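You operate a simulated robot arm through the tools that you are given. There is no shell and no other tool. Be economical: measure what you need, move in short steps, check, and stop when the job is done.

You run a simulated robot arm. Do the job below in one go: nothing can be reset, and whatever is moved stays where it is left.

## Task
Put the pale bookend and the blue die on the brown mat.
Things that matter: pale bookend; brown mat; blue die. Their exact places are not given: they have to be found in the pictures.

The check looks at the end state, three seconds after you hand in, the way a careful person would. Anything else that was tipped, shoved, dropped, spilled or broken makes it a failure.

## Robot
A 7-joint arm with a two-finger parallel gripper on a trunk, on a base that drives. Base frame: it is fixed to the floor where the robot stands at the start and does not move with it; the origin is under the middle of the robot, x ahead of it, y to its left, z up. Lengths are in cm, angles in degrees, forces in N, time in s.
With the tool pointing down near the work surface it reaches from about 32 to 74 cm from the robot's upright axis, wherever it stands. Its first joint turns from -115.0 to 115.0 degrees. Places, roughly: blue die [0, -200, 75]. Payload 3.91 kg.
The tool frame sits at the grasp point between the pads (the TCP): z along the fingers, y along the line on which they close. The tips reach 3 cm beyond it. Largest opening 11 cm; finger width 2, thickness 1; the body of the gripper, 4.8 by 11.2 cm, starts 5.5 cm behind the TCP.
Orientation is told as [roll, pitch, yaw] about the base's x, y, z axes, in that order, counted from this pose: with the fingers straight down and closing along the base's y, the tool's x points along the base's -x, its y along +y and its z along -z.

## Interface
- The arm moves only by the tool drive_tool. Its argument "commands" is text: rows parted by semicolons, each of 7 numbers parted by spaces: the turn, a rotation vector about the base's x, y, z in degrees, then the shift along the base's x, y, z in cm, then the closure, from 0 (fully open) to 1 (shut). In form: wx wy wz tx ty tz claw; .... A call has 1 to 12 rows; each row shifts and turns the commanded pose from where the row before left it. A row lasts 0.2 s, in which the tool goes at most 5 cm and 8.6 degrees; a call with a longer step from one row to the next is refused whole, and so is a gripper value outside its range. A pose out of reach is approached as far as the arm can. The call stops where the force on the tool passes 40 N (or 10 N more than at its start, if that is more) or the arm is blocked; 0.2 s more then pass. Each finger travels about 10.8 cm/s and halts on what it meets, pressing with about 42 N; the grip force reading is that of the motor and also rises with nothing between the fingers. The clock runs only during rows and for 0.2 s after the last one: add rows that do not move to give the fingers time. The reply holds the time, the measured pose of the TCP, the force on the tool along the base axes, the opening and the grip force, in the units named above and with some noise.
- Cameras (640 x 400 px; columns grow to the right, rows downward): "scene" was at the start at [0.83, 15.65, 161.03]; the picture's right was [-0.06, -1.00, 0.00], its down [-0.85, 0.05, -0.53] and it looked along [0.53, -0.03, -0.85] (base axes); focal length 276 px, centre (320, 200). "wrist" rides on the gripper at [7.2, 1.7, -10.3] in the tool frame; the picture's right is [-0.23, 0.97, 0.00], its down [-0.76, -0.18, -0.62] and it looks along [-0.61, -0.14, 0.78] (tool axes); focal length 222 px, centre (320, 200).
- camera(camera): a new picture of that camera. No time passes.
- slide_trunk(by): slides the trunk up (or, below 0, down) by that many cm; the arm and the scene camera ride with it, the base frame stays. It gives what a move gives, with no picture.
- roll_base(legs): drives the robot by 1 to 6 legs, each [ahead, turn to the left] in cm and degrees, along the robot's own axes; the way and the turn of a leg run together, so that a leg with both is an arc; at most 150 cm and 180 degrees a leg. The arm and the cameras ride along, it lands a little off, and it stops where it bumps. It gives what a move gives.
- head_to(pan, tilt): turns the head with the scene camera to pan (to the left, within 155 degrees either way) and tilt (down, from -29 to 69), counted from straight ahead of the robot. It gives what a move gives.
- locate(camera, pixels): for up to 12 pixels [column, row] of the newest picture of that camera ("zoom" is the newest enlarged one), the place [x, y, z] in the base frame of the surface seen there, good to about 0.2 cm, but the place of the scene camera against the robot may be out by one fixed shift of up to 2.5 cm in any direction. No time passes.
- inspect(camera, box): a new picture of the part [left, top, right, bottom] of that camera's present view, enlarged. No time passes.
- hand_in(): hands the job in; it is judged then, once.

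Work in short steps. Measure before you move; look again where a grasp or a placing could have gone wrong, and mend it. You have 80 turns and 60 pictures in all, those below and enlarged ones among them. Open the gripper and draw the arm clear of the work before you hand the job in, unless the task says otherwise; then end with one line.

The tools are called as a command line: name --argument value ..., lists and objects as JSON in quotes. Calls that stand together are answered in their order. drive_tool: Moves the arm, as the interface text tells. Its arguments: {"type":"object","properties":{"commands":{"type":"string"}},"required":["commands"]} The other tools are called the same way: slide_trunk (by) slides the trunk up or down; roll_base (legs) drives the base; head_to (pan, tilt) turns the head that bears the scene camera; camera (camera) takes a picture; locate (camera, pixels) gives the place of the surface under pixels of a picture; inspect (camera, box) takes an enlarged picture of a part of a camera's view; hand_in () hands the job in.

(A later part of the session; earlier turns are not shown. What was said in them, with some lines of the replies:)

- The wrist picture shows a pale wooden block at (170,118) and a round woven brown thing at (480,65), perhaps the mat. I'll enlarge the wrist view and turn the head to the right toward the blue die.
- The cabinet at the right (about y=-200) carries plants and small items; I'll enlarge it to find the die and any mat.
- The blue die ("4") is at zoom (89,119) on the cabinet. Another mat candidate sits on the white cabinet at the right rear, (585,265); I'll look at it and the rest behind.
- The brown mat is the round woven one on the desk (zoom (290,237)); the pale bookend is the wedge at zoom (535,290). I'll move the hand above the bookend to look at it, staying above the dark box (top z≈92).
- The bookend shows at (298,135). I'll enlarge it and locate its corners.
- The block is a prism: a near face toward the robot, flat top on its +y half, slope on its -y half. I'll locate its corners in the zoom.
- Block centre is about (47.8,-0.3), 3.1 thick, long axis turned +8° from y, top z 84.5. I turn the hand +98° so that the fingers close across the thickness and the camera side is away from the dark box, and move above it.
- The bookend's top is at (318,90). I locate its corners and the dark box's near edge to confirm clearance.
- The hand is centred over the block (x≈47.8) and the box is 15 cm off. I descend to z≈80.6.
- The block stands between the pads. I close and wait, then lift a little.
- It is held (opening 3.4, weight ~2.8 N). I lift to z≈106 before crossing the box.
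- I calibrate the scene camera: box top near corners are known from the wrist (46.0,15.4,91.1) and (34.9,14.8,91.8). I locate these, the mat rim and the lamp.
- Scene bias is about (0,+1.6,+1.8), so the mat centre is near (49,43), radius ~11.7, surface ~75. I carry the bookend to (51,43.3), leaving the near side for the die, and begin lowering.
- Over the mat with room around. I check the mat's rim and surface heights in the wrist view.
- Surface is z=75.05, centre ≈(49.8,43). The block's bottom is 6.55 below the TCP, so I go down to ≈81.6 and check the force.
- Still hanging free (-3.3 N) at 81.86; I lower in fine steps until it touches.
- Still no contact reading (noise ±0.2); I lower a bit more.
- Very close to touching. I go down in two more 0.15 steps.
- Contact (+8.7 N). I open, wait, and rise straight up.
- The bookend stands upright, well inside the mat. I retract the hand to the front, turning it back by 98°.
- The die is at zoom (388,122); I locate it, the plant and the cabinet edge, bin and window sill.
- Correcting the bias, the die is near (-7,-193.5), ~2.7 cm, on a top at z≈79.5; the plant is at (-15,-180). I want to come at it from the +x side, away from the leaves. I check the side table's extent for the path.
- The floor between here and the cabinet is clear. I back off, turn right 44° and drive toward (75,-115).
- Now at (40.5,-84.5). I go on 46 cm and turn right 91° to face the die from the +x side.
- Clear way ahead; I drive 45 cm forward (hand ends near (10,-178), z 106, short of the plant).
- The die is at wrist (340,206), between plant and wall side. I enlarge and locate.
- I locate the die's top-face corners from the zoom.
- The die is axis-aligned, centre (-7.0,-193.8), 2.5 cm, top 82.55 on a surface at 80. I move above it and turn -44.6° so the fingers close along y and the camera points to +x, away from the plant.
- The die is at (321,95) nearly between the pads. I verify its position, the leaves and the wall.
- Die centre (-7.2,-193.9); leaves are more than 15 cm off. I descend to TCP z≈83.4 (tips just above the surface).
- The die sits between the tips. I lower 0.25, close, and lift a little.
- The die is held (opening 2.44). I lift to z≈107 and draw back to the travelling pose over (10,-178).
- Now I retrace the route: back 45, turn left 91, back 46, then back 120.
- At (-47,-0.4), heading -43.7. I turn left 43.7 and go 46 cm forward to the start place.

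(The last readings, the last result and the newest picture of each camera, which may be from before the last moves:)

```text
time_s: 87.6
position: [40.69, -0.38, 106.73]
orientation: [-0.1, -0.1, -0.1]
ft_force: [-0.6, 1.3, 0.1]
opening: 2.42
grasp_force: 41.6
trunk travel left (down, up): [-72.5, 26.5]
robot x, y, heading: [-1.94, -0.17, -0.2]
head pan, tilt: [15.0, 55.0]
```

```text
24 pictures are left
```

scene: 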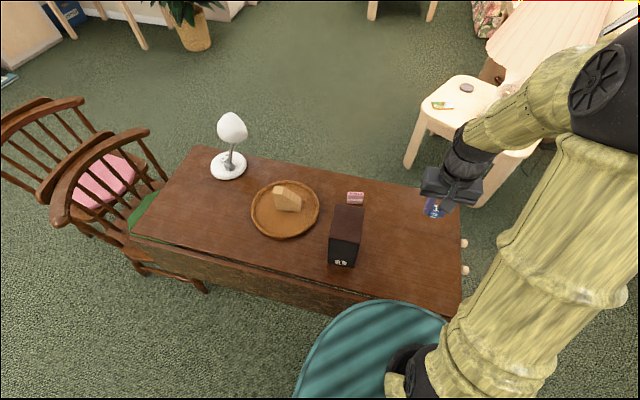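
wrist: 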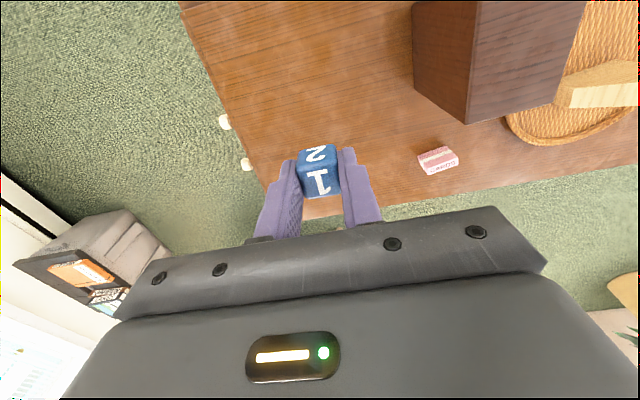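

Scene is unchanged and the bookend stands. I carry the die above the free near side of the mat, (43,42.5), at z≈106.

drive_tool --commands "0 0 0 0.24 4.29 0 1; 0 0 0 0.24 4.29 0 1; 0 0 0 0.24 4.29 0 1; 0 0 0 0.24 4.29 0 1; 0 0 0 0.24 4.29 0 1; 0 0 0 0.24 4.29 0 1; 0 0 0 0.24 4.29 0 1; 0 0 0 0.24 4.29 0 1; 0 0 0 0.24 4.29 0 1; 0 0 0 0.24 4.29 0 1; 0 0 0 0 0 -4 1; 0 0 0 0 0 0 1"

camera --camera "wrist"

```text
time_s: 90.2
position: [43.08, 42.64, 102.73]
orientation: [0.1, -0.1, -0.1]
ft_force: [-0.9, -0.3, 0.4]
opening: 2.42
grasp_force: 41.8
trunk travel left (down, up): [-72.5, 26.5]
robot x, y, heading: [-1.69, -0.23, -0.5]
head pan, tilt: [15.0, 55.0]
```

```text
23 pictures are left
```

wrist: 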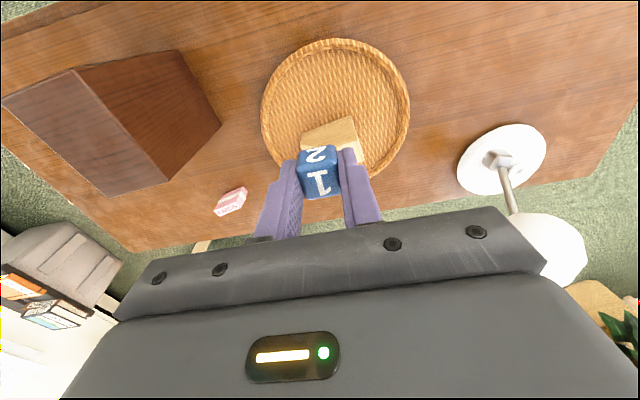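

I check the mat and the bookend's place from this view.

locate --camera "wrist" --pixels '[[332, 40], [265, 110], [408, 108], [330, 80], [302, 135], [352, 118], [330, 127], [300, 100], [370, 100]]'

```text
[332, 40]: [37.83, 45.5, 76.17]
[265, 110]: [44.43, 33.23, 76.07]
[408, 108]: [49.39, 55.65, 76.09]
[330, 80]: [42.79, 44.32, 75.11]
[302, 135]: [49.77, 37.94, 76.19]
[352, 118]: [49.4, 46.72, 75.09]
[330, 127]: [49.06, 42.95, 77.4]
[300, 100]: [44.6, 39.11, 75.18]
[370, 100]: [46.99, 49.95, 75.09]
```

Mat surface 75.1, bookend's near face x≈49–49.8, so (43.1,42.6) is free. I descend to z≈79.2, the final height being ~78.5.

drive_tool --commands "0 0 0 0 0 -4 1; 0 0 0 0 0 -4 1; 0 0 0 0 0 -4 1; 0 0 0 0 0 -4 1; 0 0 0 0 0 -3.5 1; 0 0 0 0 0 -2.5 1; 0 0 0 0 0 -1.5 1; 0 0 0 0 0 0 1"

camera --camera "wrist"

```text
time_s: 92.0
position: [43.07, 42.56, 79.25]
orientation: [0.0, 0.0, 0.0]
ft_force: [0.1, 0.2, -0.1]
opening: 2.43
grasp_force: 42.4
trunk travel left (down, up): [-72.5, 26.5]
robot x, y, heading: [-1.58, -0.25, -0.2]
head pan, tilt: [15.0, 55.0]
```

```text
22 pictures are left
```

wrist: 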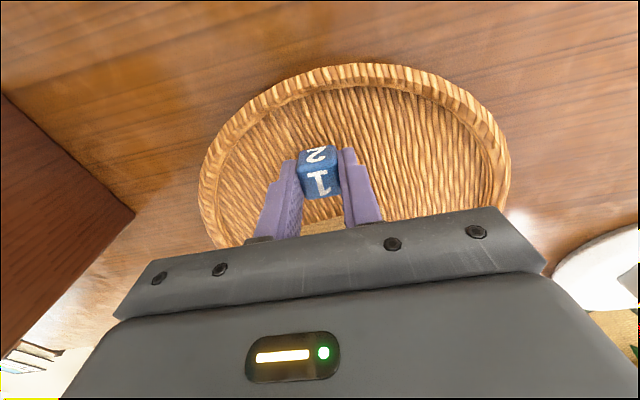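

Just above the mat; I lower in small steps until there is contact.

drive_tool --commands "0 0 0 0 0 -0.3 1; 0 0 0 0 0 -0.2 1; 0 0 0 0 0 -0.1 1; 0 0 0 0 0 0 1"

```text
time_s: 93.0
position: [43.04, 42.54, 78.65]
orientation: [-0.2, -0.1, -0.1]
ft_force: [-0.4, -0.4, -0.3]
opening: 2.42
grasp_force: 42.1
trunk travel left (down, up): [-72.5, 26.5]
robot x, y, heading: [-1.81, -0.18, -0.0]
head pan, tilt: [15.0, 55.0]
```

No contact yet; a bit lower.

drive_tool --commands "0 0 0 0 0 -0.1 1; 0 0 0 0 0 -0.1 1; 0 0 0 0 0 0 1"

```text
time_s: 93.8
position: [42.98, 42.65, 78.51]
orientation: [0.0, -0.2, 0.0]
ft_force: [0.5, -0.4, -0.9]
opening: 2.42
grasp_force: 42.1
trunk travel left (down, up): [-72.5, 26.5]
robot x, y, heading: [-1.79, -0.28, -0.1]
head pan, tilt: [15.0, 55.0]
```

Still free; another 0.2 in two steps.

drive_tool --commands "0 0 0 0 0 -0.1 1; 0 0 0 0 0 -0.1 1; 0 0 0 0 0 0 1"

```text
time_s: 94.6
position: [43.12, 42.56, 78.31]
orientation: [-0.1, -0.1, 0.0]
ft_force: [-0.1, -0.4, 0.3]
opening: 2.41
grasp_force: 41.7
trunk travel left (down, up): [-72.5, 26.5]
robot x, y, heading: [-1.34, -0.21, -0.3]
head pan, tilt: [15.0, 55.0]
```

Within about a millimetre of the mat now; I lower 0.1 more, open gently and rise.

drive_tool --commands "0 0 0 0 0 -0.1 1; 0 0 0 0 0 0 0.75; 0 0 0 0 0 0 0.5; 0 0 0 0 0 0 0.5; 0 0 0 0 0 2 0.5; 0 0 0 0 0 4 0.5; 0 0 0 0 0 4 0.4; 0 0 0 0 0 4 0.2; 0 0 0 0 0 4 0; 0 0 0 0 0 4 0; 0 0 0 0 0 4 0; 0 0 0 0 0 0 0"

camera --camera "wrist"

```text
time_s: 97.2
position: [43.05, 42.54, 104.16]
orientation: [-0.1, 0.0, 0.0]
ft_force: [-0.2, 0.5, 0.2]
opening: 11.0
grasp_force: 0.1
trunk travel left (down, up): [-72.5, 26.5]
robot x, y, heading: [-1.78, 0.14, -0.2]
head pan, tilt: [15.0, 55.0]
```

```text
21 pictures are left
```

wrist: 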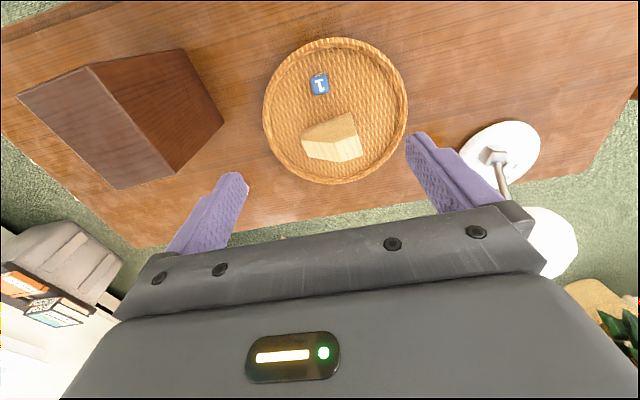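

The die (320,85) and the upright bookend (333,138) both rest on the mat. I draw the arm away and take a last look.

drive_tool --commands "0 0 0 0 -4 0.3 0; 0 0 0 0 -4 0.3 0; 0 0 0 0 -4 0.3 0; 0 0 0 0 -4 0.3 0; 0 0 0 0 -4 0.3 0; 0 0 0 0 -4 0.3 0; 0 0 0 0 -4 0.3 0; 0 0 0 0 -4 0.3 0; 0 0 0 0 -4 0.3 0; 0 0 0 0 -4 0.3 0; 0 0 0 0 0 0 0"

inspect --camera "scene" --box '[180, 100, 480, 290]'

```text
time_s: 99.6
position: [42.98, 2.57, 107.22]
orientation: [-0.1, 0.0, -0.1]
ft_force: [-0.5, 0.7, 1.1]
opening: 11.0
grasp_force: 0.0
trunk travel left (down, up): [-72.5, 26.5]
robot x, y, heading: [-2.13, -0.4, -0.3]
head pan, tilt: [15.0, 55.0]
```

```text
2.11 times, centred on (330, 195) of scene
```

zoom: 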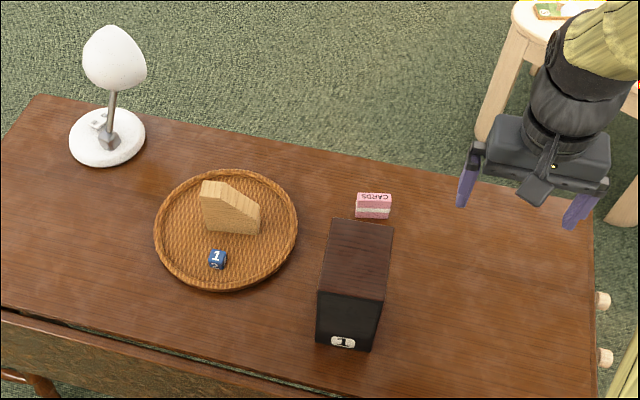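

Both objects are on the brown mat, nothing else has moved, and the arm is clear, so I hand in.

hand_in

```text
The job is handed in.
```

The pale bookend (standing upright) and the blue die are both on the round woven brown mat on the desk; the last picture shows nothing else on the desk moved.
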